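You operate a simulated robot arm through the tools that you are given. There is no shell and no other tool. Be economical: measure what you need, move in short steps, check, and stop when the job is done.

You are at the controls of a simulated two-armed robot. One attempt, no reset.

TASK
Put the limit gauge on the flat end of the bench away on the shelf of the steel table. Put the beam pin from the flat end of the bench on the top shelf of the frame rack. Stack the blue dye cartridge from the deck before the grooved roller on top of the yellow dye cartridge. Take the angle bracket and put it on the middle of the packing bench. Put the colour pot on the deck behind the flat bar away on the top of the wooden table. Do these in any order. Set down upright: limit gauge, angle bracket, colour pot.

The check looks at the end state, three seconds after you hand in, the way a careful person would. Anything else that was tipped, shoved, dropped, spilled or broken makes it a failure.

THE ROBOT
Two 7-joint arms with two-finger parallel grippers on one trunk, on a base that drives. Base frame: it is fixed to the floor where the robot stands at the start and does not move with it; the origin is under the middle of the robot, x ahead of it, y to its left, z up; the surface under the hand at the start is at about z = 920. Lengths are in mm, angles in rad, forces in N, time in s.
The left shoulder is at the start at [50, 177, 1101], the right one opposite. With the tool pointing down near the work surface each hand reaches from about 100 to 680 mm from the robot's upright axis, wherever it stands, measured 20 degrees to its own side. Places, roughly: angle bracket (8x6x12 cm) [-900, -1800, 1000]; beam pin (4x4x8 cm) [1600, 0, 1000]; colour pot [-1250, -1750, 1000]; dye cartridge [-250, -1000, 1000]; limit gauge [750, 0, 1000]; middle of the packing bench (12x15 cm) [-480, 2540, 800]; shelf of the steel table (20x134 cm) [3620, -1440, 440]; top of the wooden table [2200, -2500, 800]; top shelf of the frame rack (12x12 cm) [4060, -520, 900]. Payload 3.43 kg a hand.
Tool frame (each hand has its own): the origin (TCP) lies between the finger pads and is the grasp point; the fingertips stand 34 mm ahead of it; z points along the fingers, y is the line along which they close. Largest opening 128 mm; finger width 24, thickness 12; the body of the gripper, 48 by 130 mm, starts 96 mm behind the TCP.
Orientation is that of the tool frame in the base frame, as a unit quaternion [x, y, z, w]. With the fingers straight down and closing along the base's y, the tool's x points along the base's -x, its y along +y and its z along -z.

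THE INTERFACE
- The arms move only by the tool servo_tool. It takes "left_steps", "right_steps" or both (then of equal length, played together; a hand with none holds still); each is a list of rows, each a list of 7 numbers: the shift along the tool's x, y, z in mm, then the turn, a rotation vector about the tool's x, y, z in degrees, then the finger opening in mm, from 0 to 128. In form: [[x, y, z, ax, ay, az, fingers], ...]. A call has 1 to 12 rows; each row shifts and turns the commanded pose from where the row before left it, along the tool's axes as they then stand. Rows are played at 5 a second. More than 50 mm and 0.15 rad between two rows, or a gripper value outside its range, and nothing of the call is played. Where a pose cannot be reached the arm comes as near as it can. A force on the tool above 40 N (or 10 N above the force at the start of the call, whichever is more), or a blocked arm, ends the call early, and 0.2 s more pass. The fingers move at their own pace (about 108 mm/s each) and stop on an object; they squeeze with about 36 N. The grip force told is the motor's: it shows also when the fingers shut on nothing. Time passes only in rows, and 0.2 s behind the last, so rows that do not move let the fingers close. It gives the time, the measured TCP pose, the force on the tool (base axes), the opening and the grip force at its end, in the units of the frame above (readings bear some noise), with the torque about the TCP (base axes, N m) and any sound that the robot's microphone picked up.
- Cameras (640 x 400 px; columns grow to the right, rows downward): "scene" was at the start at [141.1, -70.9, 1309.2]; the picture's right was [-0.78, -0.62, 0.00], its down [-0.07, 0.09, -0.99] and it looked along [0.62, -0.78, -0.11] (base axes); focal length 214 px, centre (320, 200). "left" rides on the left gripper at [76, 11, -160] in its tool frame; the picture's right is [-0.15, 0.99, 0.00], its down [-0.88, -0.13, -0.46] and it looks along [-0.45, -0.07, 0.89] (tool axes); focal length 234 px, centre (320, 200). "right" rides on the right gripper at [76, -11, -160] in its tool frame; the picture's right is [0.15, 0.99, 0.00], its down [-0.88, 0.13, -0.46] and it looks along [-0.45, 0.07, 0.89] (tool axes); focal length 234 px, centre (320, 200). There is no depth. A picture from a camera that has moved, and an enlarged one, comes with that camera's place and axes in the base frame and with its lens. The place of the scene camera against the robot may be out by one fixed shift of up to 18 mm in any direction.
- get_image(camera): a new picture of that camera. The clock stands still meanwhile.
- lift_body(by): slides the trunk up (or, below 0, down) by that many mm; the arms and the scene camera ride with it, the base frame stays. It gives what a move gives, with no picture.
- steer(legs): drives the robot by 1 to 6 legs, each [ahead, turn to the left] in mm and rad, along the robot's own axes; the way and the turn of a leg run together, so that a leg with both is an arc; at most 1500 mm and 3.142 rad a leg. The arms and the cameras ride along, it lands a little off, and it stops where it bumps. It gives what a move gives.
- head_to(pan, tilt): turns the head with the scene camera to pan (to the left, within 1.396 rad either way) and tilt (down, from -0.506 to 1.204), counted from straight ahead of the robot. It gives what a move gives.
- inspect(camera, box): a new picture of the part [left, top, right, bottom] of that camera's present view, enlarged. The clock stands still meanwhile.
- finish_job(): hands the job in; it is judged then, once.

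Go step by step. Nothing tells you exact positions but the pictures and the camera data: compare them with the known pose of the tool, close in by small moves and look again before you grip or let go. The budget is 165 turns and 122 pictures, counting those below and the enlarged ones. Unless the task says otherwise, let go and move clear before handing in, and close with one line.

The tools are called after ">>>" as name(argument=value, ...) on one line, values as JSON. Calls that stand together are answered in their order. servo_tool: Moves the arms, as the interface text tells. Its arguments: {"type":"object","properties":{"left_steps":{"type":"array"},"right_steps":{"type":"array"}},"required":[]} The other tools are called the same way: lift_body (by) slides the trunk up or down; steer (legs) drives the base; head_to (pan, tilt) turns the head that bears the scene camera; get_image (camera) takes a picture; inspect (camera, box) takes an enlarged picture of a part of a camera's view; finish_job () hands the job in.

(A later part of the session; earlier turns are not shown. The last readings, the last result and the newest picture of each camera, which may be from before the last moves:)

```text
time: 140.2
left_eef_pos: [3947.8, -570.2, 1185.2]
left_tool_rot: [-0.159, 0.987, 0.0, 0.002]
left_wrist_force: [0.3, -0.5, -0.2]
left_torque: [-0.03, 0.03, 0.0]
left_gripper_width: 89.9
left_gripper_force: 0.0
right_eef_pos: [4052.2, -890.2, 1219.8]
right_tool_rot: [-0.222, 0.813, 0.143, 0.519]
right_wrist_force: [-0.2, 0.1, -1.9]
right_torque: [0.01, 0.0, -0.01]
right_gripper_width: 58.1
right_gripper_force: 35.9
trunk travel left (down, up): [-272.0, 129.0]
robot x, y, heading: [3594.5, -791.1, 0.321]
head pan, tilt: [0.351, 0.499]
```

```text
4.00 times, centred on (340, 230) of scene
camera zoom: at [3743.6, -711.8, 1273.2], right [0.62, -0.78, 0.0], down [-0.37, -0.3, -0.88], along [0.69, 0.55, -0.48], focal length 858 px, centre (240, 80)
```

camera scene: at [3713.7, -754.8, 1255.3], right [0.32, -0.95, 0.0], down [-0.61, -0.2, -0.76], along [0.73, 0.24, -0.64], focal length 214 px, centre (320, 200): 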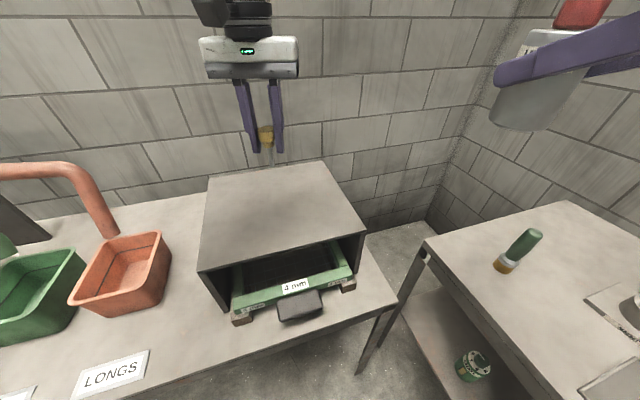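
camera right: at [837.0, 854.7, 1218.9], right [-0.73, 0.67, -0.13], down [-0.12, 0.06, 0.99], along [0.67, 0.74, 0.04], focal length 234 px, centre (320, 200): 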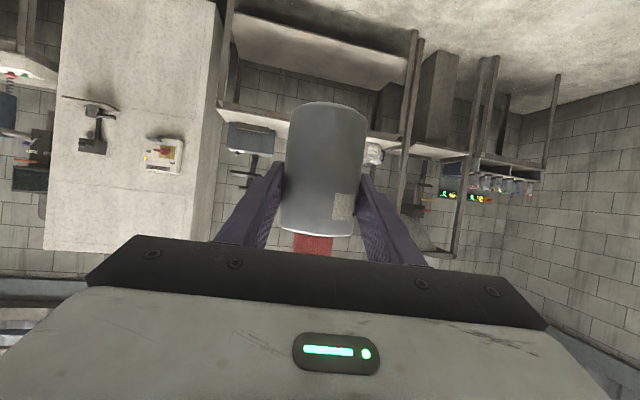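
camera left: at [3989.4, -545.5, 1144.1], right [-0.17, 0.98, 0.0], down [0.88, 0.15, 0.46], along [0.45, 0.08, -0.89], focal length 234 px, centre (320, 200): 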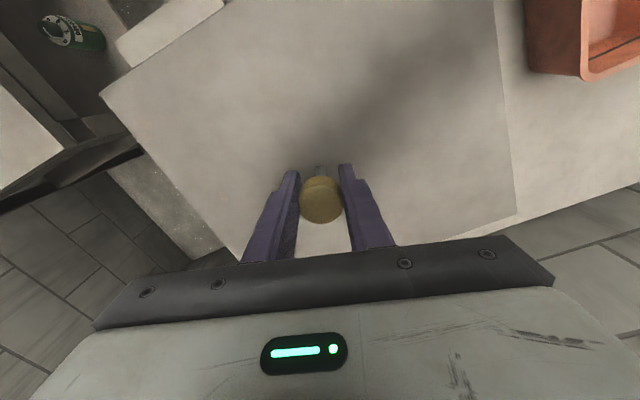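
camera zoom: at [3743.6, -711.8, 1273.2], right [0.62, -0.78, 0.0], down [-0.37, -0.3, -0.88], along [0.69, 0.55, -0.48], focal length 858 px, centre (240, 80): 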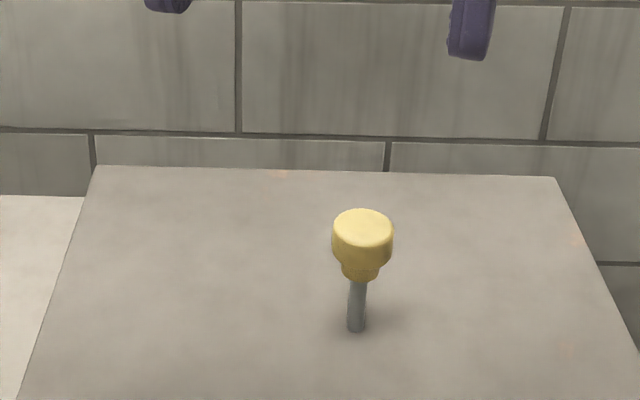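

Pin stands on the rack centre. Retract the left hand, back off and turn to the steel table.

>>> servo_tool(left_steps=[[38, 12, -25, 0, 0, 0, 90], [38, 12, -25, 0, 0, 0, 90], [38, 12, -25, 0, 0, 0, 90], [38, 12, -25, 0, 0, 0, 90], [20, 12, -25, 0, 0, 0, 90]])

>>> steer(legs=[[-330, 0], [0, -1.334], [60, 0]])

>>> head_to(pan=-0.2, tilt=0.75)

>>> get_image(camera="scene")

```text
time: 141.4
left_eef_pos: [3784.5, -570.1, 1285.3]
left_tool_rot: [-0.159, 0.987, 0.0, 0.001]
left_wrist_force: [0.1, 0.1, 0.1]
left_torque: [-0.02, 0.02, 0.01]
left_gripper_width: 90.0
left_gripper_force: 0.1
left hand out of reach, approached as far as the arm can: row 5
right_eef_pos: [4052.7, -889.5, 1219.3]
right_tool_rot: [-0.222, 0.814, 0.143, 0.518]
right_wrist_force: [-0.1, -0.4, -1.4]
right_torque: [-0.03, 0.03, 0.01]
right_gripper_width: 58.2
right_gripper_force: 35.8
trunk travel left (down, up): [-272.0, 129.0]
robot x, y, heading: [3592.5, -788.7, 0.322]
head pan, tilt: [0.351, 0.499]
```

```text
time: 147.5
left_eef_pos: [3568.5, -1087.3, 1285.4]
left_tool_rot: [0.496, 0.868, -0.002, 0.001]
left_wrist_force: [0.1, 0.6, -0.3]
left_torque: [0.04, -0.02, 0.01]
left_gripper_width: 90.0
left_gripper_force: 0.0
right_eef_pos: [3311.4, -1417.7, 1220.8]
right_tool_rot: [0.339, 0.772, -0.215, 0.493]
right_wrist_force: [0.4, 0.2, -2.1]
right_torque: [0.02, 0.01, 0.02]
right_gripper_width: 58.1
right_gripper_force: 35.9
trunk travel left (down, up): [-272.0, 129.0]
robot x, y, heading: [3311.4, -944.6, -1.044]
head pan, tilt: [0.351, 0.499]
```

```text
time: 148.5
left_eef_pos: [3567.9, -1087.2, 1285.1]
left_tool_rot: [0.496, 0.868, -0.002, 0.001]
left_wrist_force: [-0.7, 0.5, 0.9]
left_torque: [-0.01, 0.0, 0.01]
left_gripper_width: 90.1
left_gripper_force: 0.2
right_eef_pos: [3309.8, -1417.6, 1220.4]
right_tool_rot: [0.339, 0.772, -0.215, 0.493]
right_wrist_force: [-0.2, 0.4, -1.9]
right_torque: [0.03, 0.02, 0.01]
right_gripper_width: 58.2
right_gripper_force: 35.9
trunk travel left (down, up): [-272.0, 129.0]
robot x, y, heading: [3310.7, -949.1, -1.037]
head pan, tilt: [-0.201, 0.75]
```

```text
67 pictures are left
camera scene: at [3387.3, -1084.6, 1251.1], right [-0.94, -0.33, 0.0], down [-0.22, 0.64, -0.73], along [0.24, -0.69, -0.68], focal length 214 px, centre (320, 200)
```

scene: 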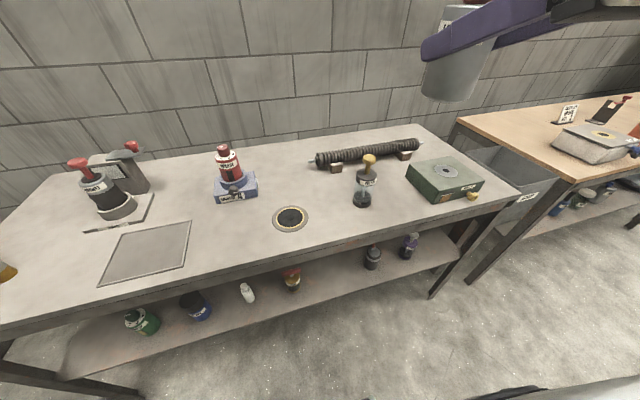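

Gap on the shelf between the red-capped and grey bottles is at about u=2145. Align the hand with the table normal, retract slightly, and lower the trunk.

>>> servo_tool(right_steps=[[0, 0, 0, 4.8, 0, 2.25, 0], [0, 0, 0, 4.8, 0, 2.25, 0], [9.3, 29.7, -20, 0, 0, 0, 0], [9.3, 29.7, -20, 0, 0, 0, 0], [9.3, 29.7, -20, 0, 0, 0, 0]])

>>> lift_body(by=-270)

>>> get_image(camera="right")

>>> get_image(camera="scene")

```text
time: 149.7
left_eef_pos: [3568.3, -1086.0, 1285.8]
left_tool_rot: [0.496, 0.869, -0.003, 0.002]
left_wrist_force: [-0.2, 0.2, -0.3]
left_torque: [-0.05, 0.02, 0.03]
left_gripper_width: 89.9
left_gripper_force: 0.1
right_eef_pos: [3351.9, -1311.2, 1220.2]
right_tool_rot: [0.409, 0.737, -0.26, 0.471]
right_wrist_force: [0.1, 0.5, -1.5]
right_torque: [0.01, 0.04, 0.0]
right_gripper_width: 58.2
right_gripper_force: 35.9
trunk travel left (down, up): [-272.0, 129.0]
robot x, y, heading: [3311.1, -949.0, -1.037]
head pan, tilt: [-0.201, 0.75]
```

```text
time: 152.4
left_eef_pos: [3568.6, -1086.9, 1015.3]
left_tool_rot: [0.497, 0.868, -0.001, 0.001]
left_wrist_force: [-0.4, -0.3, -0.4]
left_torque: [0.0, 0.0, 0.0]
left_gripper_width: 89.9
left_gripper_force: 0.0
right_eef_pos: [3352.3, -1311.5, 950.4]
right_tool_rot: [0.409, 0.737, -0.259, 0.472]
right_wrist_force: [-0.3, 0.9, -1.8]
right_torque: [-0.02, 0.0, 0.01]
right_gripper_width: 58.1
right_gripper_force: 36.3
trunk travel left (down, up): [-2.0, 399.0]
robot x, y, heading: [3312.0, -948.0, -1.038]
head pan, tilt: [-0.201, 0.75]
```

```text
66 pictures are left
camera right: at [3248.0, -1168.3, 950.3], right [0.81, 0.58, -0.13], down [0.09, 0.1, 0.99], along [0.59, -0.81, 0.03], focal length 234 px, centre (320, 200)
```

right: 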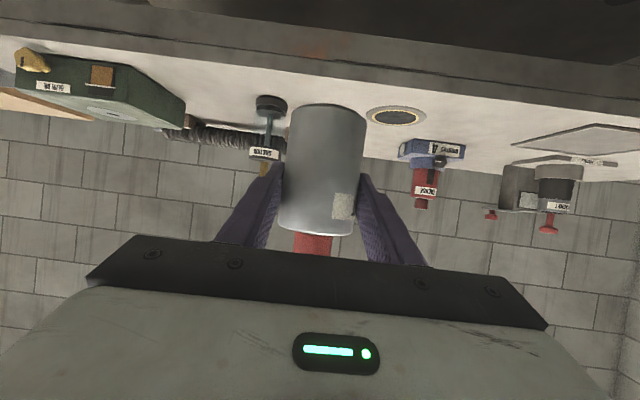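

```text
65 pictures are left
camera scene: at [3387.2, -1084.5, 981.1], right [-0.94, -0.33, 0.0], down [-0.22, 0.64, -0.73], along [0.24, -0.69, -0.68], focal length 214 px, centre (320, 200)
```

scene: 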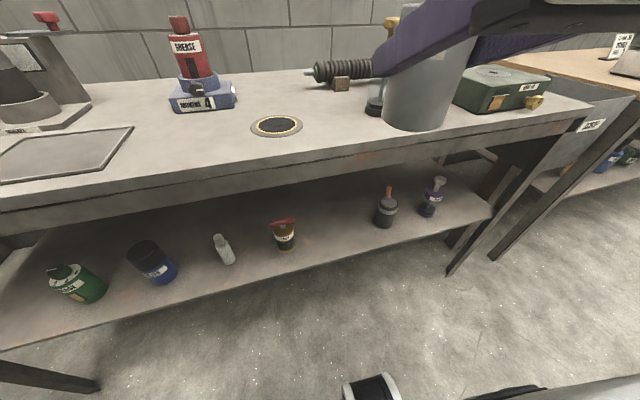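

Excellent view: shelf front n≈-3025, gap u≈2148. The TCP is at u=2148, n=-2889. Lower the hand in front of the table.

>>> servo_tool(right_steps=[[39, 0, 18.2, 0, 0, 0, 0], [39, 0, 18.2, 0, 0, 0, 0], [39, 0, 18.2, 0, 0, 0, 0], [39, 0, 18.2, 0, 0, 0, 0], [39, 0, 18.2, 0, 0, 0, 0]])

>>> get_image(camera="scene")

```text
time: 152.8
left_eef_pos: [3566.3, -1086.2, 1014.9]
left_tool_rot: [0.496, 0.868, -0.002, 0.001]
left_wrist_force: [0.5, -0.6, -1.2]
left_torque: [-0.01, 0.0, -0.03]
left_gripper_width: 90.2
left_gripper_force: 0.0
right_eef_pos: [3355.1, -1312.6, 936.3]
right_tool_rot: [0.407, 0.736, -0.261, 0.474]
right_wrist_force: [0.9, 1.1, 3.7]
right_torque: [0.96, 0.55, -0.34]
right_gripper_width: 58.2
right_gripper_force: 35.7
right hand out of reach, approached as far as the arm can: row 1
trunk travel left (down, up): [-2.0, 399.0]
robot x, y, heading: [3306.0, -947.5, -1.038]
head pan, tilt: [-0.201, 0.75]
stopped in row 1 (right hand): the force on the tool passed its limit at 107 N (the readings are from after the stop); the commanded pose is now the measured one
```

```text
64 pictures are left
camera scene: at [3387.2, -1084.5, 981.1], right [-0.94, -0.33, 0.0], down [-0.22, 0.64, -0.73], along [0.24, -0.69, -0.68], focal length 214 px, centre (320, 200)
```

scene: 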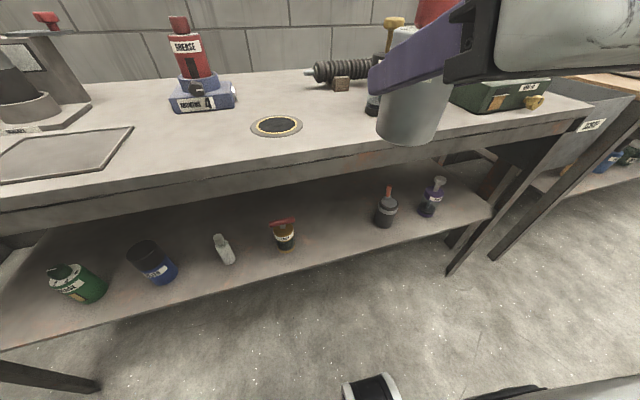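

The hand fouled the robot's own front (too close in). I'll raise, back the base away 170 mm, extend the arm, then lower farther out and later insert by driving.

>>> servo_tool(right_steps=[[-18, 0, -8, 0, 0, 0, 0], [-18, 0, -8, 0, 0, 0, 0]])

>>> steer(legs=[[-200, 0]])

>>> servo_tool(right_steps=[[-18, 0, 38.5, 0, 0, 0, 0], [-18, 0, 38.5, 0, 0, 0, 0], [-18, 0, 38.5, 0, 0, 0, 0], [-18, 0, 38.5, 0, 0, 0, 0], [20, 0, 9, 0, 0, 0, 0], [20, 0, 9, 0, 0, 0, 0], [20, 0, 9, 0, 0, 0, 0]])

```text
time: 153.4
left_eef_pos: [3567.9, -1086.2, 1014.8]
left_tool_rot: [0.496, 0.868, -0.002, 0.002]
left_wrist_force: [0.1, 0.0, -0.1]
left_torque: [0.02, 0.02, 0.02]
left_gripper_width: 89.8
left_gripper_force: 0.1
right_eef_pos: [3354.3, -1313.2, 974.9]
right_tool_rot: [0.407, 0.736, -0.263, 0.473]
right_wrist_force: [-1.2, 0.3, -1.2]
right_torque: [0.01, 0.0, -0.02]
right_gripper_width: 58.0
right_gripper_force: 35.6
trunk travel left (down, up): [-2.0, 399.0]
robot x, y, heading: [3308.0, -947.4, -1.038]
head pan, tilt: [-0.201, 0.75]
```

```text
time: 155.0
left_eef_pos: [3463.2, -910.6, 1015.3]
left_tool_rot: [0.497, 0.868, -0.001, 0.002]
left_wrist_force: [-0.1, -0.9, -0.4]
left_torque: [0.0, 0.02, 0.0]
left_gripper_width: 90.1
left_gripper_force: 0.1
right_eef_pos: [3250.1, -1138.0, 975.6]
right_tool_rot: [0.407, 0.736, -0.262, 0.473]
right_wrist_force: [0.4, -1.0, -1.0]
right_torque: [0.02, 0.01, -0.02]
right_gripper_width: 58.3
right_gripper_force: 36.6
trunk travel left (down, up): [-2.0, 399.0]
robot x, y, heading: [3204.5, -767.8, -1.039]
head pan, tilt: [-0.201, 0.75]
```

```text
time: 156.6
left_eef_pos: [3463.4, -909.8, 1014.0]
left_tool_rot: [0.496, 0.868, -0.001, 0.001]
left_wrist_force: [0.3, 0.1, 0.3]
left_torque: [-0.04, -0.03, 0.02]
left_gripper_width: 89.9
left_gripper_force: 0.1
right_eef_pos: [3342.5, -1281.8, 911.5]
right_tool_rot: [0.407, 0.736, -0.262, 0.474]
right_wrist_force: [0.6, -0.6, -1.7]
right_torque: [0.01, 0.04, 0.01]
right_gripper_width: 58.3
right_gripper_force: 35.9
trunk travel left (down, up): [-2.0, 399.0]
robot x, y, heading: [3202.7, -773.4, -1.032]
head pan, tilt: [-0.201, 0.75]
```

Clear now. Continue lowering to z≈520.

>>> servo_tool(right_steps=[[36, 0, 17, 0, 0, 0, 0], [36, 0, 17, 0, 0, 0, 0], [36, 0, 17, 0, 0, 0, 0], [36, 0, 17, 0, 0, 0, 0], [36, 0, 17, 0, 0, 0, 0], [36, 0, 17, 0, 0, 0, 0], [36, 0, 17, 0, 0, 0, 0], [36, 0, 17, 0, 0, 0, 0], [36, 0, 17, 0, 0, 0, 0]])

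>>> get_image(camera="right")

>>> get_image(camera="scene")

```text
time: 158.6
left_eef_pos: [3464.4, -910.1, 1015.6]
left_tool_rot: [0.497, 0.868, -0.002, 0.001]
left_wrist_force: [-0.3, -0.9, -0.3]
left_torque: [-0.02, 0.0, -0.03]
left_gripper_width: 90.1
left_gripper_force: 0.1
right_eef_pos: [3338.9, -1288.3, 651.4]
right_tool_rot: [0.408, 0.737, -0.261, 0.471]
right_wrist_force: [-0.6, -0.1, -1.8]
right_torque: [0.05, -0.01, -0.01]
right_gripper_width: 58.1
right_gripper_force: 36.1
right hand out of reach, approached as far as the arm can: row 7, 8, 9
trunk travel left (down, up): [-2.0, 399.0]
robot x, y, heading: [3207.5, -768.1, -1.038]
head pan, tilt: [-0.201, 0.75]
```

```text
63 pictures are left
camera right: at [3235.8, -1143.5, 649.7], right [0.81, 0.58, -0.13], down [0.09, 0.11, 0.99], along [0.59, -0.81, 0.04], focal length 234 px, centre (320, 200)
```

right: 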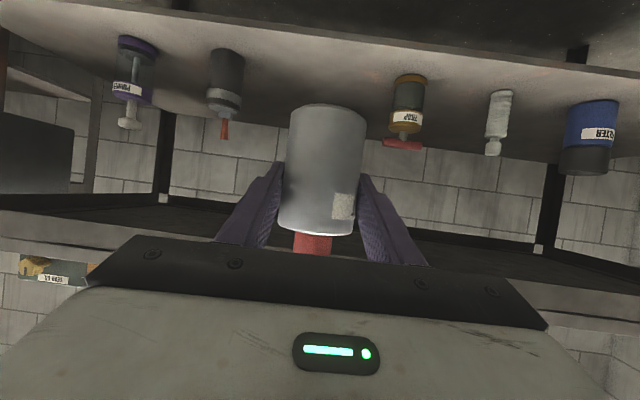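

```text
62 pictures are left
camera scene: at [3282.8, -908.0, 981.1], right [-0.94, -0.33, 0.0], down [-0.22, 0.64, -0.73], along [0.24, -0.69, -0.68], focal length 214 px, centre (320, 200)
```

scene: 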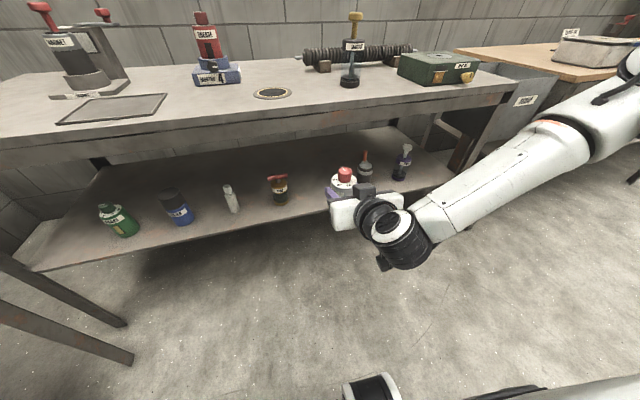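

The arm hits a limit at z≈651. Test whether shifting the hand to the right lets it go lower.

>>> servo_tool(right_steps=[[0, -45, 0, 0, 0, 0, 0], [0, -45, 0, 0, 0, 0, 0], [0, -45, 0, 0, 0, 0, 0], [36, 0, 17, 0, 0, 0, 0], [36, 0, 17, 0, 0, 0, 0], [36, 0, 17, 0, 0, 0, 0]])

```text
time: 160.0
left_eef_pos: [3463.8, -910.6, 1016.0]
left_tool_rot: [0.496, 0.868, -0.001, 0.001]
left_wrist_force: [0.3, -0.2, 0.0]
left_torque: [0.03, 0.0, -0.01]
left_gripper_width: 89.8
left_gripper_force: 0.1
right_eef_pos: [3339.1, -1288.8, 650.8]
right_tool_rot: [0.409, 0.737, -0.262, 0.471]
right_wrist_force: [0.1, 0.5, -1.6]
right_torque: [0.02, 0.0, 0.02]
right_gripper_width: 58.3
right_gripper_force: 36.2
right hand out of reach, approached as far as the arm can: row 1, 2, 3, 4, 5, 6
trunk travel left (down, up): [-2.0, 399.0]
robot x, y, heading: [3203.2, -771.6, -1.036]
head pan, tilt: [-0.201, 0.75]
```

>>> servo_tool(right_steps=[[-36, 0, -17, 0, 0, 0, 0], [-36, 0, -17, 0, 0, 0, 0], [-36, 0, -17, 0, 0, 0, 0], [0, -40, 0, 0, 0, 0, 0], [0, -40, 0, 0, 0, 0, 0], [0, -40, 0, 0, 0, 0, 0]])

>>> servo_tool(right_steps=[[36, 0, 17, 0, 0, 0, 0], [36, 0, 17, 0, 0, 0, 0], [36, 0, 17, 0, 0, 0, 0], [36, 0, 17, 0, 0, 0, 0]])

```text
time: 161.4
left_eef_pos: [3464.0, -910.1, 1015.9]
left_tool_rot: [0.496, 0.868, -0.001, 0.001]
left_wrist_force: [0.4, 0.0, 0.0]
left_torque: [0.03, 0.05, 0.0]
left_gripper_width: 89.6
left_gripper_force: 0.1
right_eef_pos: [3236.9, -1351.5, 770.2]
right_tool_rot: [0.406, 0.737, -0.261, 0.473]
right_wrist_force: [-1.2, -0.7, -2.3]
right_torque: [0.01, 0.01, 0.02]
right_gripper_width: 58.1
right_gripper_force: 35.7
trunk travel left (down, up): [-2.0, 399.0]
robot x, y, heading: [3207.5, -771.5, -1.041]
head pan, tilt: [-0.201, 0.75]
```

```text
time: 162.4
left_eef_pos: [3463.2, -909.6, 1014.1]
left_tool_rot: [0.497, 0.868, -0.001, 0.001]
left_wrist_force: [0.0, 0.3, -0.2]
left_torque: [0.02, 0.04, 0.02]
left_gripper_width: 90.0
left_gripper_force: 0.0
right_eef_pos: [3239.4, -1357.9, 687.4]
right_tool_rot: [0.408, 0.739, -0.259, 0.47]
right_wrist_force: [0.4, -0.4, -1.5]
right_torque: [0.0, 0.05, 0.02]
right_gripper_width: 58.2
right_gripper_force: 36.1
right hand out of reach, approached as far as the arm can: row 3, 4
trunk travel left (down, up): [-2.0, 399.0]
robot x, y, heading: [3204.3, -770.0, -1.033]
head pan, tilt: [-0.201, 0.75]
```

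More tool tilt may be needed to go low. Test with 50° below horizontal in free space.

>>> servo_tool(right_steps=[[0, 0, 0, 0, 6.25, 0, 0], [0, 0, 0, 0, 6.25, 0, 0], [0, 0, 0, 0, 6.25, 0, 0], [0, 0, 0, 0, 6.25, 0, 0], [0, 40, 0, 0, 0, 0, 0], [0, 40, 0, 0, 0, 0, 0], [24, 0, 28.5, 0, 0, 0, 0], [24, 0, 28.5, 0, 0, 0, 0], [24, 0, 28.5, 0, 0, 0, 0], [24, 0, 28.5, 0, 0, 0, 0], [24, 0, 28.5, 0, 0, 0, 0]])

```text
time: 164.8
left_eef_pos: [3463.1, -910.2, 1015.1]
left_tool_rot: [0.496, 0.868, -0.001, 0.001]
left_wrist_force: [0.4, 0.4, -0.7]
left_torque: [0.03, 0.03, -0.01]
left_gripper_width: 90.0
left_gripper_force: 0.1
right_eef_pos: [3292.0, -1318.7, 519.8]
right_tool_rot: [0.454, 0.821, -0.166, 0.304]
right_wrist_force: [0.4, 0.5, -0.8]
right_torque: [0.01, 0.0, 0.02]
right_gripper_width: 58.2
right_gripper_force: 36.3
right hand out of reach, approached as far as the arm can: row 11
trunk travel left (down, up): [-2.0, 399.0]
robot x, y, heading: [3210.6, -772.2, -1.044]
head pan, tilt: [-0.201, 0.75]
```

50° works down to ~520. I'll set the gauge on the steel table's top, regrip it at a steeper angle, then place it on the shelf. Raise and re-level.

>>> servo_tool(right_steps=[[-25.7, 0, -30.6, 0, 0, 0, 0], [-25.7, 0, -30.6, 0, 0, 0, 0], [-25.7, 0, -30.6, 0, 0, 0, 0], [-25.7, 0, -30.6, 0, 0, 0, 0], [-25.7, 0, -30.6, 0, 0, 0, 0], [-25.7, 0, -30.6, 0, 0, 0, 0], [-25.7, 0, -30.6, 0, 0, 0, 0], [-25.7, 0, -30.6, 0, 0, 0, 0], [-25.7, 0, -30.6, 0, 0, 0, 0], [-20, 0, -23.8, 0, 0, 0, 0], [0, 40, 0, 0, 0, 0, 0], [0, 40, 0, 0, 0, 0, 0]])

>>> servo_tool(right_steps=[[0, 0, 0, 0, -6.25, 0, 0], [0, 0, 0, 0, -6.25, 0, 0], [0, 0, 0, 0, -6.25, 0, 0], [0, 0, 0, 0, -6.25, 0, 0]])

>>> steer(legs=[[180, 0]])

>>> get_image(camera="scene")

```text
time: 167.4
left_eef_pos: [3464.1, -909.9, 1014.4]
left_tool_rot: [0.497, 0.868, -0.001, 0.001]
left_wrist_force: [0.9, -0.5, -0.2]
left_torque: [-0.01, -0.01, -0.01]
left_gripper_width: 90.2
left_gripper_force: 0.1
right_eef_pos: [3356.2, -1275.3, 906.5]
right_tool_rot: [0.455, 0.821, -0.167, 0.302]
right_wrist_force: [-0.9, 0.4, -1.0]
right_torque: [0.03, 0.01, -0.02]
right_gripper_width: 58.3
right_gripper_force: 36.0
trunk travel left (down, up): [-2.0, 399.0]
robot x, y, heading: [3206.0, -772.1, -1.036]
head pan, tilt: [-0.201, 0.75]
```

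```text
time: 168.4
left_eef_pos: [3463.6, -910.1, 1016.0]
left_tool_rot: [0.496, 0.868, -0.002, 0.0]
left_wrist_force: [-0.4, -0.1, 0.5]
left_torque: [0.02, -0.03, -0.01]
left_gripper_width: 90.1
left_gripper_force: 0.0
right_eef_pos: [3356.4, -1274.3, 909.6]
right_tool_rot: [0.407, 0.735, -0.262, 0.475]
right_wrist_force: [-1.0, -0.7, -2.4]
right_torque: [0.02, 0.03, 0.0]
right_gripper_width: 58.1
right_gripper_force: 36.4
trunk travel left (down, up): [-2.0, 399.0]
robot x, y, heading: [3207.1, -772.5, -1.035]
head pan, tilt: [-0.201, 0.75]
```

```text
time: 169.9
left_eef_pos: [3554.9, -1064.5, 1014.7]
left_tool_rot: [0.497, 0.868, -0.002, 0.001]
left_wrist_force: [-0.3, 0.1, 0.1]
left_torque: [-0.01, 0.02, 0.01]
left_gripper_width: 90.0
left_gripper_force: 0.0
right_eef_pos: [3448.8, -1427.6, 910.2]
right_tool_rot: [0.406, 0.737, -0.261, 0.473]
right_wrist_force: [-0.3, -0.6, -2.5]
right_torque: [0.02, 0.0, 0.02]
right_gripper_width: 58.1
right_gripper_force: 36.4
trunk travel left (down, up): [-2.0, 399.0]
robot x, y, heading: [3296.4, -924.0, -1.033]
head pan, tilt: [-0.201, 0.75]
```

```text
61 pictures are left
camera scene: at [3373.9, -1061.4, 981.1], right [-0.94, -0.33, 0.0], down [-0.22, 0.64, -0.73], along [0.24, -0.69, -0.68], focal length 214 px, centre (320, 200)
```

scene: 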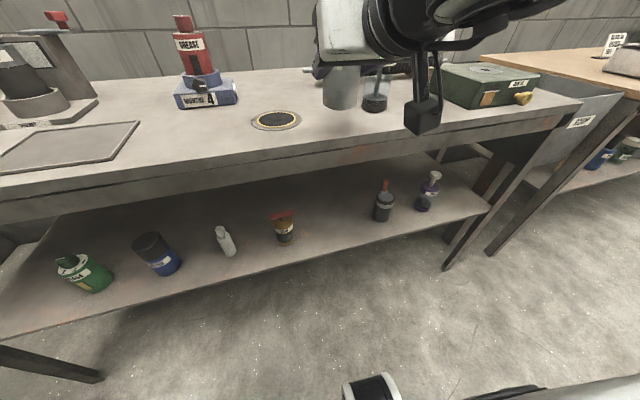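

Shift left 40 and forward 50, then lower toward the tabletop with force watch.

>>> servo_tool(right_steps=[[-10, 20, 22, 0, 0, 0, 0], [-11, 20, 23, 0, 0, 0, 0], [22, 0, 10.5, 0, 0, 0, 0], [22, 0, 10.5, 0, 0, 0, 0]])

>>> get_image(camera="right")

>>> inspect(camera="scene", box=[260, 40, 420, 140])

```text
time: 170.9
left_eef_pos: [3554.1, -1063.7, 1016.1]
left_tool_rot: [0.497, 0.868, -0.002, 0.001]
left_wrist_force: [-0.5, -0.6, -0.2]
left_torque: [-0.02, 0.0, 0.02]
left_gripper_width: 90.1
left_gripper_force: 0.1
right_eef_pos: [3495.6, -1447.2, 862.3]
right_tool_rot: [0.406, 0.734, -0.263, 0.477]
right_wrist_force: [-0.9, -0.7, 5.2]
right_torque: [0.03, 0.13, 0.01]
right_gripper_width: 58.2
right_gripper_force: 36.2
right hand out of reach, approached as far as the arm can: row 2
trunk travel left (down, up): [-2.0, 399.0]
robot x, y, heading: [3297.8, -920.6, -1.034]
head pan, tilt: [-0.201, 0.75]
```

```text
60 pictures are left
camera right: at [3392.1, -1302.7, 858.9], right [0.81, 0.58, -0.13], down [0.08, 0.12, 0.99], along [0.59, -0.81, 0.05], focal length 234 px, centre (320, 200)
```

right: 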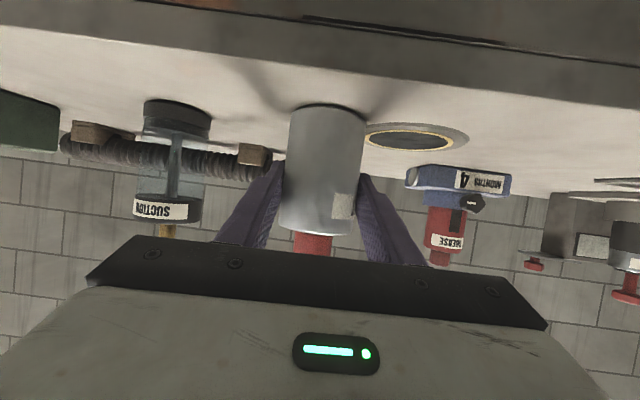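

```text
4.00 times, centred on (340, 90) of scene
camera zoom: at [3373.7, -1061.1, 981.3], right [-0.94, -0.33, 0.0], down [-0.22, 0.64, -0.73], along [0.24, -0.69, -0.68], focal length 858 px, centre (240, 640)
```

zoom: 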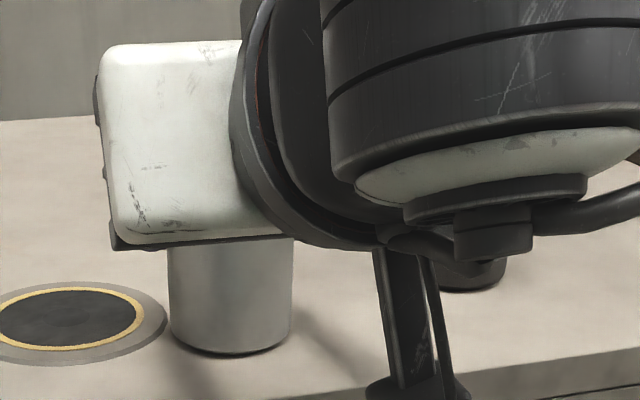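

Contact: tabletop is at ~800 and the gauge stands on it. Release, retract, and tilt to 57° below horizontal.

>>> servo_tool(right_steps=[[0, 0, 0, 0, 0, 0, 62], [0, 0, 0, 0, 0, 0, 80], [0, 0, 0, 0, 0, 0, 120], [0, 0, -10, 0, 0, 0, 120], [0, 0, -40, 0, 0, 0, 120], [0, 0, -40, 0, 0, 0, 120], [0, 0, -40, 0, 0, 0, 120], [0, 0, 0, 0, 8, 0, 120], [0, 0, 0, 0, 8, 0, 120], [0, 0, 0, 0, 8, 0, 120], [0, 0, 0, 0, 8, 0, 120]])

>>> get_image(camera="right")

```text
time: 173.3
left_eef_pos: [3554.5, -1063.5, 1014.9]
left_tool_rot: [0.496, 0.868, -0.002, 0.001]
left_wrist_force: [-0.4, -0.7, -0.8]
left_torque: [-0.03, 0.02, -0.02]
left_gripper_width: 90.0
left_gripper_force: 0.1
right_eef_pos: [3423.8, -1356.1, 915.7]
right_tool_rot: [0.464, 0.838, -0.138, 0.251]
right_wrist_force: [0.2, 0.2, -0.1]
right_torque: [0.02, -0.01, 0.01]
right_gripper_width: 120.2
right_gripper_force: 0.0
right hand out of reach, approached as far as the arm can: row 11
trunk travel left (down, up): [-2.0, 399.0]
robot x, y, heading: [3293.3, -923.7, -1.038]
head pan, tilt: [-0.201, 0.75]
```

```text
58 pictures are left
camera right: at [3333.5, -1233.9, 1007.2], right [0.77, 0.63, -0.08], down [0.37, -0.34, 0.87], along [0.52, -0.7, -0.49], focal length 234 px, centre (320, 200)
```

right: 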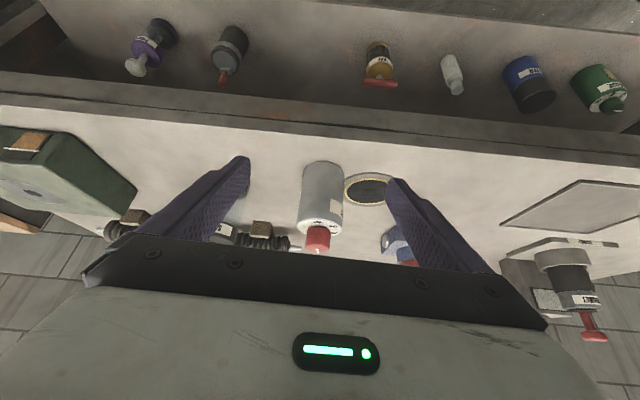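

Gauge upright on the tabletop. Position for the steeper grip.

>>> servo_tool(right_steps=[[-40, 4, 0, 0, 0, 0, 120], [-40, 3, 0, 0, 0, 0, 120], [0, 0, 35, 0, 0, 0, 120], [0, 0, 35, 0, 0, 0, 120]])

>>> get_image(camera="right")

```text
time: 174.3
left_eef_pos: [3554.4, -1063.6, 1015.8]
left_tool_rot: [0.496, 0.868, -0.001, 0.001]
left_wrist_force: [-0.2, 0.6, 0.0]
left_torque: [-0.04, -0.04, -0.03]
left_gripper_width: 90.1
left_gripper_force: 0.1
right_eef_pos: [3445.8, -1413.3, 875.6]
right_tool_rot: [0.463, 0.838, -0.139, 0.253]
right_wrist_force: [-0.3, 0.0, -0.4]
right_torque: [-0.01, 0.01, -0.03]
right_gripper_width: 119.9
right_gripper_force: 0.1
right hand out of reach, approached as far as the arm can: row 1, 2
trunk travel left (down, up): [-2.0, 399.0]
robot x, y, heading: [3297.8, -919.7, -1.033]
head pan, tilt: [-0.201, 0.75]
```

```text
57 pictures are left
camera right: at [3355.0, -1290.9, 966.1], right [0.77, 0.63, -0.08], down [0.37, -0.34, 0.87], along [0.52, -0.7, -0.49], focal length 234 px, centre (320, 200)
```

right: 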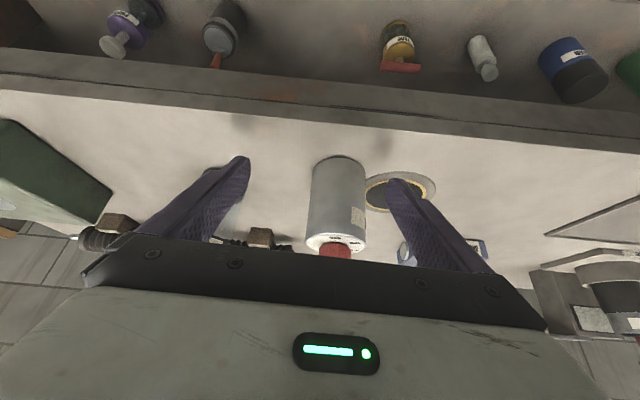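

Reach limit again; correct sideways by arm and forward by driving.

>>> servo_tool(right_steps=[[0, 10, 0, 0, 0, 0, 120], [0, 11, 0, 0, 0, 0, 120]])

>>> steer(legs=[[68, 0]])

>>> get_image(camera="right")

```text
time: 174.9
left_eef_pos: [3554.2, -1063.2, 1015.3]
left_tool_rot: [0.496, 0.868, -0.001, 0.001]
left_wrist_force: [0.2, 0.0, 0.0]
left_torque: [-0.04, 0.0, 0.0]
left_gripper_width: 90.0
left_gripper_force: 0.1
right_eef_pos: [3448.2, -1413.7, 873.3]
right_tool_rot: [0.463, 0.838, -0.139, 0.252]
right_wrist_force: [0.5, -0.2, -0.3]
right_torque: [0.0, 0.04, -0.03]
right_gripper_width: 120.2
right_gripper_force: 0.0
right hand out of reach, approached as far as the arm can: row 1, 2
trunk travel left (down, up): [-2.0, 399.0]
robot x, y, heading: [3296.3, -923.6, -1.035]
head pan, tilt: [-0.201, 0.75]
```

```text
time: 175.9
left_eef_pos: [3588.0, -1120.6, 1014.8]
left_tool_rot: [0.496, 0.868, -0.002, 0.002]
left_wrist_force: [0.2, 0.6, 0.3]
left_torque: [0.01, -0.04, -0.02]
left_gripper_width: 90.0
left_gripper_force: 0.0
right_eef_pos: [3482.3, -1471.4, 873.7]
right_tool_rot: [0.463, 0.838, -0.14, 0.254]
right_wrist_force: [0.2, 0.5, -0.4]
right_torque: [0.0, 0.02, 0.02]
right_gripper_width: 120.0
right_gripper_force: 0.1
trunk travel left (down, up): [-2.0, 399.0]
robot x, y, heading: [3333.2, -979.8, -1.038]
head pan, tilt: [-0.201, 0.75]
```

```text
56 pictures are left
camera right: at [3391.7, -1347.9, 966.0], right [0.77, 0.63, -0.08], down [0.37, -0.34, 0.87], along [0.52, -0.7, -0.49], focal length 234 px, centre (320, 200)
```

right: 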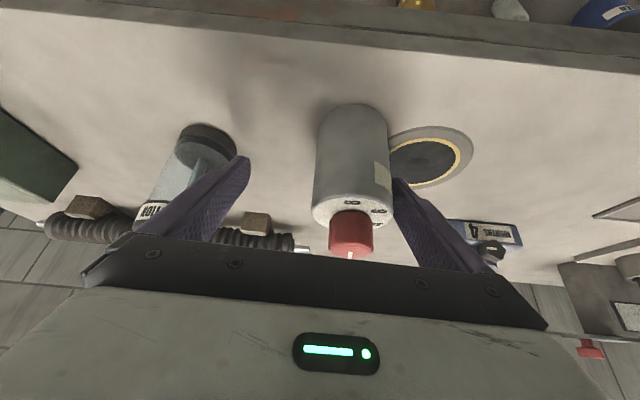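

Gauge is off-centre toward one finger. Retract 45 mm, shift left 22, then drive forward 45.

>>> servo_tool(right_steps=[[19, 0, -12, 0, 0, 0, 120], [19, 0, -12, 0, 0, 0, 120], [0, 11, 0, 0, 0, 0, 120], [0, 11, 0, 0, 0, 0, 120]])

>>> steer(legs=[[45, 0]])

>>> get_image(camera="right")

```text
time: 176.9
left_eef_pos: [3588.6, -1120.1, 1015.1]
left_tool_rot: [0.497, 0.868, -0.002, 0.001]
left_wrist_force: [-0.5, -0.3, 0.0]
left_torque: [0.03, 0.01, 0.0]
left_gripper_width: 90.1
left_gripper_force: 0.1
right_eef_pos: [3471.4, -1428.7, 877.1]
right_tool_rot: [0.464, 0.837, -0.14, 0.253]
right_wrist_force: [0.1, 0.5, 0.2]
right_torque: [-0.03, 0.03, -0.01]
right_gripper_width: 120.3
right_gripper_force: 0.0
right hand out of reach, approached as far as the arm can: row 4
trunk travel left (down, up): [-2.0, 399.0]
robot x, y, heading: [3331.9, -979.5, -1.037]
head pan, tilt: [-0.201, 0.75]
```

```text
time: 177.8
left_eef_pos: [3611.4, -1158.7, 1014.8]
left_tool_rot: [0.497, 0.868, -0.002, 0.002]
left_wrist_force: [0.2, 0.4, -0.2]
left_torque: [-0.02, 0.01, 0.01]
left_gripper_width: 90.0
left_gripper_force: 0.0
right_eef_pos: [3493.9, -1466.4, 875.8]
right_tool_rot: [0.463, 0.838, -0.139, 0.253]
right_wrist_force: [-1.0, 0.2, 0.5]
right_torque: [0.02, -0.02, 0.01]
right_gripper_width: 120.3
right_gripper_force: 0.0
trunk travel left (down, up): [-2.0, 399.0]
robot x, y, heading: [3356.9, -1021.2, -1.032]
head pan, tilt: [-0.201, 0.75]
```

```text
55 pictures are left
camera right: at [3404.3, -1342.9, 968.4], right [0.77, 0.63, -0.08], down [0.37, -0.34, 0.87], along [0.52, -0.7, -0.49], focal length 234 px, centre (320, 200)
```

right: 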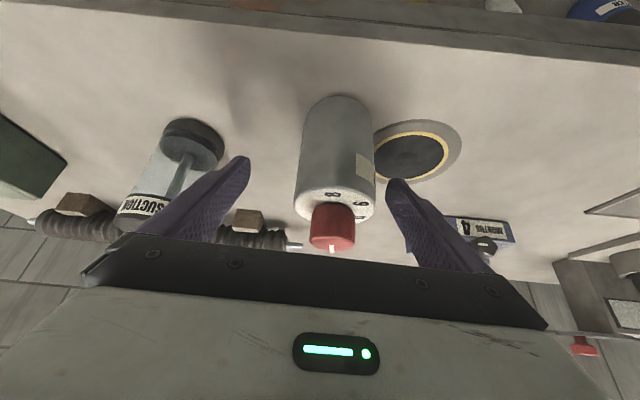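

Nearly aligned. Final small move and close fully.

>>> servo_tool(right_steps=[[5, 5, 7, 0, 0, 0, 120], [0, 0, 0, 0, 0, 0, 85], [0, 0, 0, 0, 0, 0, 65], [0, 0, 0, 0, 0, 0, 50], [0, 0, 0, 0, 0, 0, 0], [0, 0, 0, 0, 0, 0, 0], [0, 0, 0, 0, 0, 0, 0], [-11, 0, -17, 0, 0, 0, 0]])

>>> get_image(camera="right")

```text
time: 179.6
left_eef_pos: [3611.1, -1158.4, 1014.4]
left_tool_rot: [0.496, 0.868, -0.002, 0.001]
left_wrist_force: [-0.4, 0.4, -0.4]
left_torque: [0.0, 0.0, -0.01]
left_gripper_width: 90.3
left_gripper_force: 0.1
right_eef_pos: [3489.4, -1473.6, 891.5]
right_tool_rot: [0.463, 0.838, -0.139, 0.252]
right_wrist_force: [-0.1, -0.4, -1.7]
right_torque: [-0.03, -0.02, -0.05]
right_gripper_width: 58.5
right_gripper_force: 35.9
right hand out of reach, approached as far as the arm can: row 1, 8
trunk travel left (down, up): [-2.0, 399.0]
robot x, y, heading: [3353.7, -1019.4, -1.031]
head pan, tilt: [-0.201, 0.75]
```

```text
54 pictures are left
camera right: at [3399.8, -1350.8, 982.5], right [0.77, 0.63, -0.08], down [0.37, -0.34, 0.87], along [0.52, -0.7, -0.49], focal length 234 px, centre (320, 200)
```

right: 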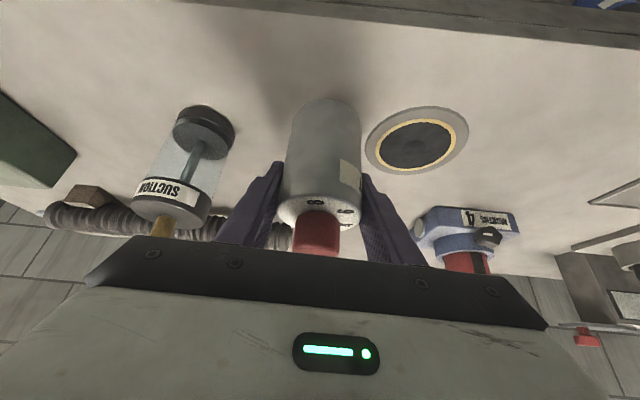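

Gripped and lifted at the steeper angle. Back off from the table and lower to shelf height.

>>> servo_tool(right_steps=[[-11, 0, -17, 0, 0, 0, 0], [-11, 0, -17, 0, 0, 0, 0]])

>>> steer(legs=[[-240, 0]])

>>> servo_tool(right_steps=[[21.8, 0, 33.6, 0, 0, 0, 0], [21.8, 0, 33.6, 0, 0, 0, 0], [21.8, 0, 33.6, 0, 0, 0, 0], [21.8, 0, 33.6, 0, 0, 0, 0], [21.8, 0, 33.6, 0, 0, 0, 0], [21.8, 0, 33.6, 0, 0, 0, 0], [21.8, 0, 33.6, 0, 0, 0, 0], [21.8, 0, 33.6, 0, 0, 0, 0], [21.8, 0, 33.6, 0, 0, 0, 0]])

>>> get_image(camera="right")

```text
time: 180.2
left_eef_pos: [3611.5, -1159.1, 1016.0]
left_tool_rot: [0.496, 0.869, -0.002, 0.001]
left_wrist_force: [0.2, -0.5, 0.7]
left_torque: [-0.02, 0.02, 0.02]
left_gripper_width: 90.1
left_gripper_force: 0.3
right_eef_pos: [3485.3, -1476.6, 922.1]
right_tool_rot: [0.463, 0.838, -0.138, 0.253]
right_wrist_force: [0.1, -0.7, -1.7]
right_torque: [-0.01, -0.03, -0.02]
right_gripper_width: 58.5
right_gripper_force: 36.1
right hand out of reach, approached as far as the arm can: row 2
trunk travel left (down, up): [-2.0, 399.0]
robot x, y, heading: [3356.3, -1020.5, -1.036]
head pan, tilt: [-0.201, 0.75]
```

```text
time: 182.0
left_eef_pos: [3488.1, -952.1, 1013.6]
left_tool_rot: [0.497, 0.868, -0.001, 0.001]
left_wrist_force: [0.8, 0.0, 0.7]
left_torque: [0.02, -0.01, 0.05]
left_gripper_width: 90.1
left_gripper_force: 0.1
right_eef_pos: [3360.9, -1269.2, 921.0]
right_tool_rot: [0.462, 0.838, -0.139, 0.253]
right_wrist_force: [-0.6, 0.5, -1.3]
right_torque: [0.03, 0.03, -0.01]
right_gripper_width: 58.7
right_gripper_force: 36.2
trunk travel left (down, up): [-2.0, 399.0]
robot x, y, heading: [3227.8, -811.1, -1.035]
head pan, tilt: [-0.201, 0.75]
```

```text
time: 184.0
left_eef_pos: [3488.2, -951.9, 1015.4]
left_tool_rot: [0.496, 0.868, -0.002, 0.001]
left_wrist_force: [0.0, 0.2, 0.1]
left_torque: [0.0, -0.04, -0.02]
left_gripper_width: 89.9
left_gripper_force: 0.1
right_eef_pos: [3345.6, -1279.3, 570.7]
right_tool_rot: [0.463, 0.838, -0.138, 0.254]
right_wrist_force: [0.2, -0.2, -1.4]
right_torque: [0.01, -0.02, -0.01]
right_gripper_width: 58.4
right_gripper_force: 35.8
right hand out of reach, approached as far as the arm can: row 8, 9
trunk travel left (down, up): [-2.0, 399.0]
robot x, y, heading: [3228.5, -812.5, -1.036]
head pan, tilt: [-0.201, 0.75]
```

```text
53 pictures are left
camera right: at [3254.5, -1157.2, 662.2], right [0.77, 0.63, -0.08], down [0.36, -0.34, 0.87], along [0.52, -0.7, -0.49], focal length 234 px, centre (320, 200)
```

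right: 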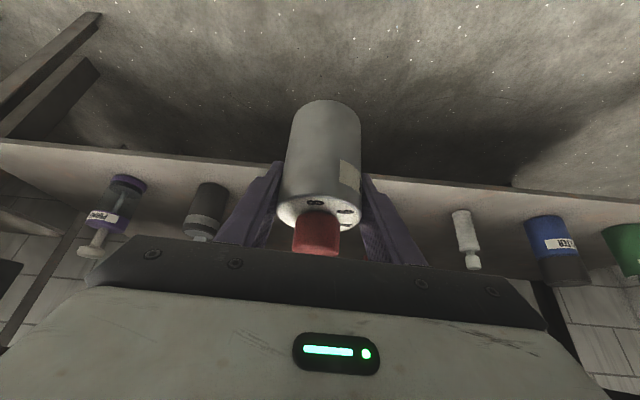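

Try extending a little forward and continuing down.

>>> servo_tool(right_steps=[[-25, 0, 16, 0, 0, 0, 0], [-25, 0, 16, 0, 0, 0, 0], [13, 0, 20, 0, 0, 0, 0], [13, 0, 20, 0, 0, 0, 0]])

```text
time: 185.0
left_eef_pos: [3489.0, -952.3, 1015.2]
left_tool_rot: [0.497, 0.868, -0.001, 0.001]
left_wrist_force: [-1.0, 0.3, 0.9]
left_torque: [0.03, 0.0, -0.02]
left_gripper_width: 90.0
left_gripper_force: 0.1
right_eef_pos: [3346.9, -1336.4, 547.9]
right_tool_rot: [0.463, 0.838, -0.138, 0.254]
right_wrist_force: [-0.8, -0.2, -1.8]
right_torque: [-0.04, 0.0, 0.0]
right_gripper_width: 58.2
right_gripper_force: 36.0
right hand out of reach, approached as far as the arm can: row 1, 2, 3, 4
trunk travel left (down, up): [-2.0, 399.0]
robot x, y, heading: [3231.4, -813.0, -1.032]
head pan, tilt: [-0.201, 0.75]
```

>>> servo_tool(right_steps=[[0, -22, 0, 0, 0, 0, 0], [0, -22, 0, 0, 0, 0, 0], [10, 0, 15, 0, 0, 0, 0], [10, 0, 15, 0, 0, 0, 0], [10, 0, 15, 0, 0, 0, 0]])

```text
time: 186.2
left_eef_pos: [3487.5, -952.1, 1015.1]
left_tool_rot: [0.496, 0.868, -0.001, 0.001]
left_wrist_force: [0.3, -0.3, 0.2]
left_torque: [0.01, -0.03, 0.0]
left_gripper_width: 90.0
left_gripper_force: 0.0
right_eef_pos: [3305.8, -1360.8, 499.0]
right_tool_rot: [0.463, 0.838, -0.137, 0.253]
right_wrist_force: [-0.1, 0.7, -1.5]
right_torque: [0.0, 0.03, 0.05]
right_gripper_width: 58.6
right_gripper_force: 35.5
right hand out of reach, approached as far as the arm can: row 5
trunk travel left (down, up): [-2.0, 399.0]
robot x, y, heading: [3232.2, -812.2, -1.043]
head pan, tilt: [-0.201, 0.75]
```

Low enough now (499). Raise 25 mm for insertion clearance, turn slightly left to centre on the gap, and drive in part-way.

>>> servo_tool(right_steps=[[-7, 0, -10.5, 0, 0, 0, 0], [-7, 0, -10.5, 0, 0, 0, 0]])

>>> steer(legs=[[0, 0.075], [90, 0]])

>>> get_image(camera="right")

>>> get_image(camera="scene")

```text
time: 186.8
left_eef_pos: [3488.1, -952.3, 1015.3]
left_tool_rot: [0.496, 0.868, -0.001, 0.001]
left_wrist_force: [-0.3, 0.1, 0.4]
left_torque: [-0.03, 0.02, 0.01]
left_gripper_width: 90.2
left_gripper_force: 0.1
right_eef_pos: [3304.8, -1360.9, 525.5]
right_tool_rot: [0.462, 0.838, -0.138, 0.255]
right_wrist_force: [0.6, 0.7, -1.6]
right_torque: [0.01, -0.03, -0.03]
right_gripper_width: 58.6
right_gripper_force: 35.6
trunk travel left (down, up): [-2.0, 399.0]
robot x, y, heading: [3229.2, -812.6, -1.033]
head pan, tilt: [-0.201, 0.75]
```

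```text
time: 188.3
left_eef_pos: [3548.8, -1004.0, 1016.6]
left_tool_rot: [0.463, 0.886, -0.002, 0.002]
left_wrist_force: [-0.6, -0.1, -0.4]
left_torque: [0.01, -0.01, -0.01]
left_gripper_width: 90.0
left_gripper_force: 0.1
right_eef_pos: [3398.3, -1425.7, 525.0]
right_tool_rot: [0.432, 0.854, -0.13, 0.258]
right_wrist_force: [0.6, -0.4, -0.9]
right_torque: [-0.03, 0.0, 0.0]
right_gripper_width: 58.6
right_gripper_force: 35.6
trunk travel left (down, up): [-2.0, 399.0]
robot x, y, heading: [3283.7, -882.1, -0.96]
head pan, tilt: [-0.201, 0.75]
```

```text
52 pictures are left
camera right: at [3297.5, -1311.0, 616.1], right [0.72, 0.69, -0.08], down [0.39, -0.31, 0.87], along [0.57, -0.66, -0.49], focal length 234 px, centre (320, 200)
```

right: 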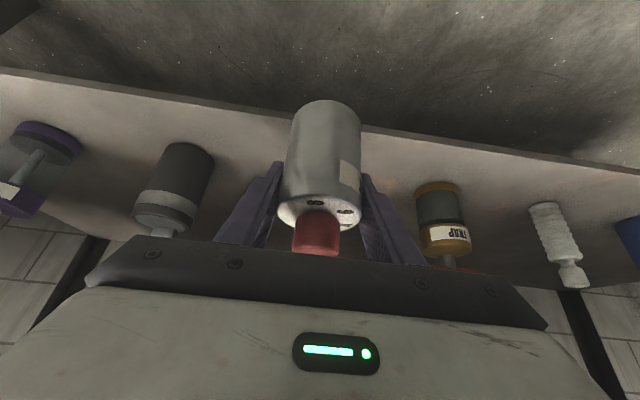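

```text
51 pictures are left
camera scene: at [3368.4, -1017.2, 981.1], right [-0.92, -0.4, 0.0], down [-0.27, 0.63, -0.73], along [0.29, -0.67, -0.68], focal length 214 px, centre (320, 200)
```

scene: 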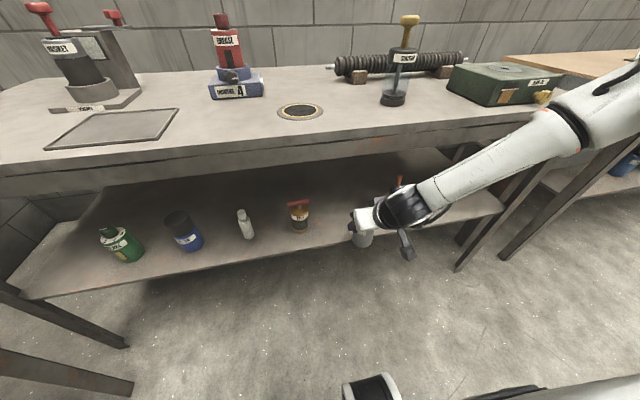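

Clear path. Raise 6 mm and drive in 85 mm.

>>> servo_tool(right_steps=[[-3.3, 0, -5, 0, 0, 0, 0]])

>>> steer(legs=[[85, 0]])

>>> get_image(camera="right")

>>> inspect(camera="scene", box=[260, 150, 420, 250])

```text
time: 188.8
left_eef_pos: [3547.9, -1004.4, 1015.1]
left_tool_rot: [0.464, 0.886, -0.002, 0.002]
left_wrist_force: [-0.6, -0.2, -0.4]
left_torque: [0.01, -0.03, -0.02]
left_gripper_width: 90.1
left_gripper_force: 0.1
right_eef_pos: [3396.1, -1426.2, 529.4]
right_tool_rot: [0.432, 0.854, -0.13, 0.258]
right_wrist_force: [1.0, 0.2, -1.7]
right_torque: [-0.02, -0.01, 0.03]
right_gripper_width: 58.6
right_gripper_force: 36.0
trunk travel left (down, up): [-2.0, 399.0]
robot x, y, heading: [3281.5, -885.5, -0.963]
head pan, tilt: [-0.201, 0.75]
```

```text
time: 189.8
left_eef_pos: [3596.4, -1072.4, 1015.4]
left_tool_rot: [0.463, 0.886, -0.002, 0.002]
left_wrist_force: [0.0, 0.8, 0.3]
left_torque: [-0.01, 0.0, 0.01]
left_gripper_width: 90.0
left_gripper_force: 0.0
right_eef_pos: [3443.4, -1493.1, 529.9]
right_tool_rot: [0.431, 0.855, -0.128, 0.259]
right_wrist_force: [-0.2, 0.4, -1.8]
right_torque: [-0.04, 0.04, 0.02]
right_gripper_width: 58.5
right_gripper_force: 35.9
trunk travel left (down, up): [-2.0, 399.0]
robot x, y, heading: [3330.7, -952.3, -0.959]
head pan, tilt: [-0.201, 0.75]
```

```text
50 pictures are left
camera right: at [3344.7, -1378.4, 621.9], right [0.72, 0.69, -0.08], down [0.39, -0.31, 0.87], along [0.57, -0.66, -0.49], focal length 234 px, centre (320, 200)
```

right: 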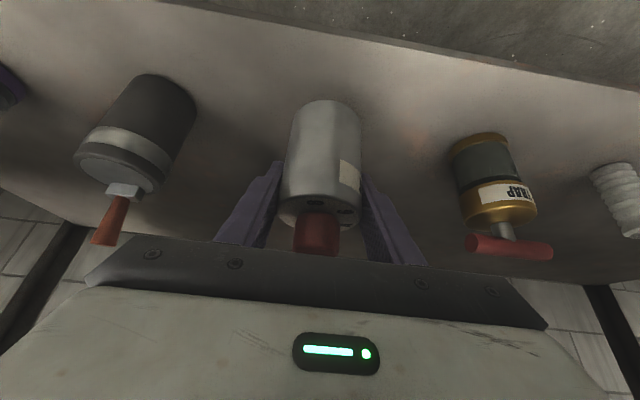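

```text
4.00 times, centred on (340, 200) of scene
camera zoom: at [3415.6, -1084.5, 981.1], right [-0.92, -0.4, 0.0], down [-0.27, 0.63, -0.73], along [0.29, -0.67, -0.68], focal length 858 px, centre (240, 200)
```

zoom: 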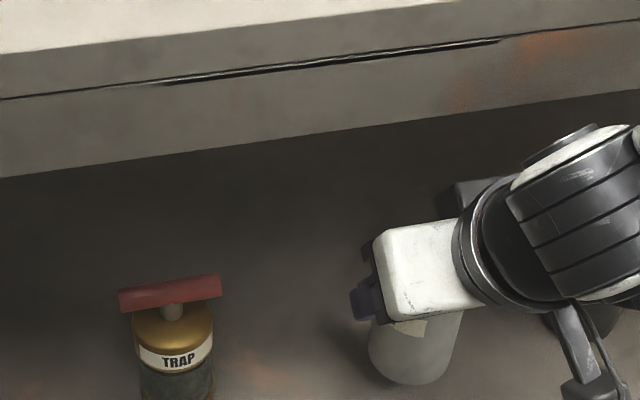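

Gauge is centred in the gap over the shelf. Lower in small steps to contact.

>>> servo_tool(right_steps=[[2.7, 0, 4.2, 0, 0, 0, 0], [2.7, 0, 4.2, 0, 0, 0, 0], [1.6, 0, 2.5, 0, 0, 0, 0]])

>>> servo_tool(right_steps=[[1.1, 0, 1.7, 0, 0, 0, 0], [1.1, 0, 1.7, 0, 0, 0, 0]])

```text
time: 190.6
left_eef_pos: [3595.4, -1071.6, 1015.0]
left_tool_rot: [0.464, 0.886, -0.003, 0.002]
left_wrist_force: [0.3, 0.1, -1.0]
left_torque: [0.02, -0.03, -0.01]
left_gripper_width: 89.8
left_gripper_force: 0.0
right_eef_pos: [3443.1, -1494.3, 517.4]
right_tool_rot: [0.431, 0.855, -0.128, 0.258]
right_wrist_force: [0.0, 0.1, -1.9]
right_torque: [-0.03, -0.01, -0.01]
right_gripper_width: 58.3
right_gripper_force: 36.0
trunk travel left (down, up): [-2.0, 399.0]
robot x, y, heading: [3331.5, -952.4, -0.96]
head pan, tilt: [-0.201, 0.75]
```

```text
time: 191.2
left_eef_pos: [3595.8, -1071.6, 1014.7]
left_tool_rot: [0.464, 0.886, -0.002, 0.002]
left_wrist_force: [0.8, -0.4, -0.4]
left_torque: [0.03, 0.02, -0.02]
left_gripper_width: 89.9
left_gripper_force: 0.1
right_eef_pos: [3443.0, -1494.1, 512.9]
right_tool_rot: [0.431, 0.855, -0.129, 0.258]
right_wrist_force: [0.5, 0.6, -1.3]
right_torque: [0.0, 0.04, 0.05]
right_gripper_width: 58.6
right_gripper_force: 36.0
trunk travel left (down, up): [-2.0, 399.0]
robot x, y, heading: [3330.9, -952.0, -0.961]
head pan, tilt: [-0.201, 0.75]
```

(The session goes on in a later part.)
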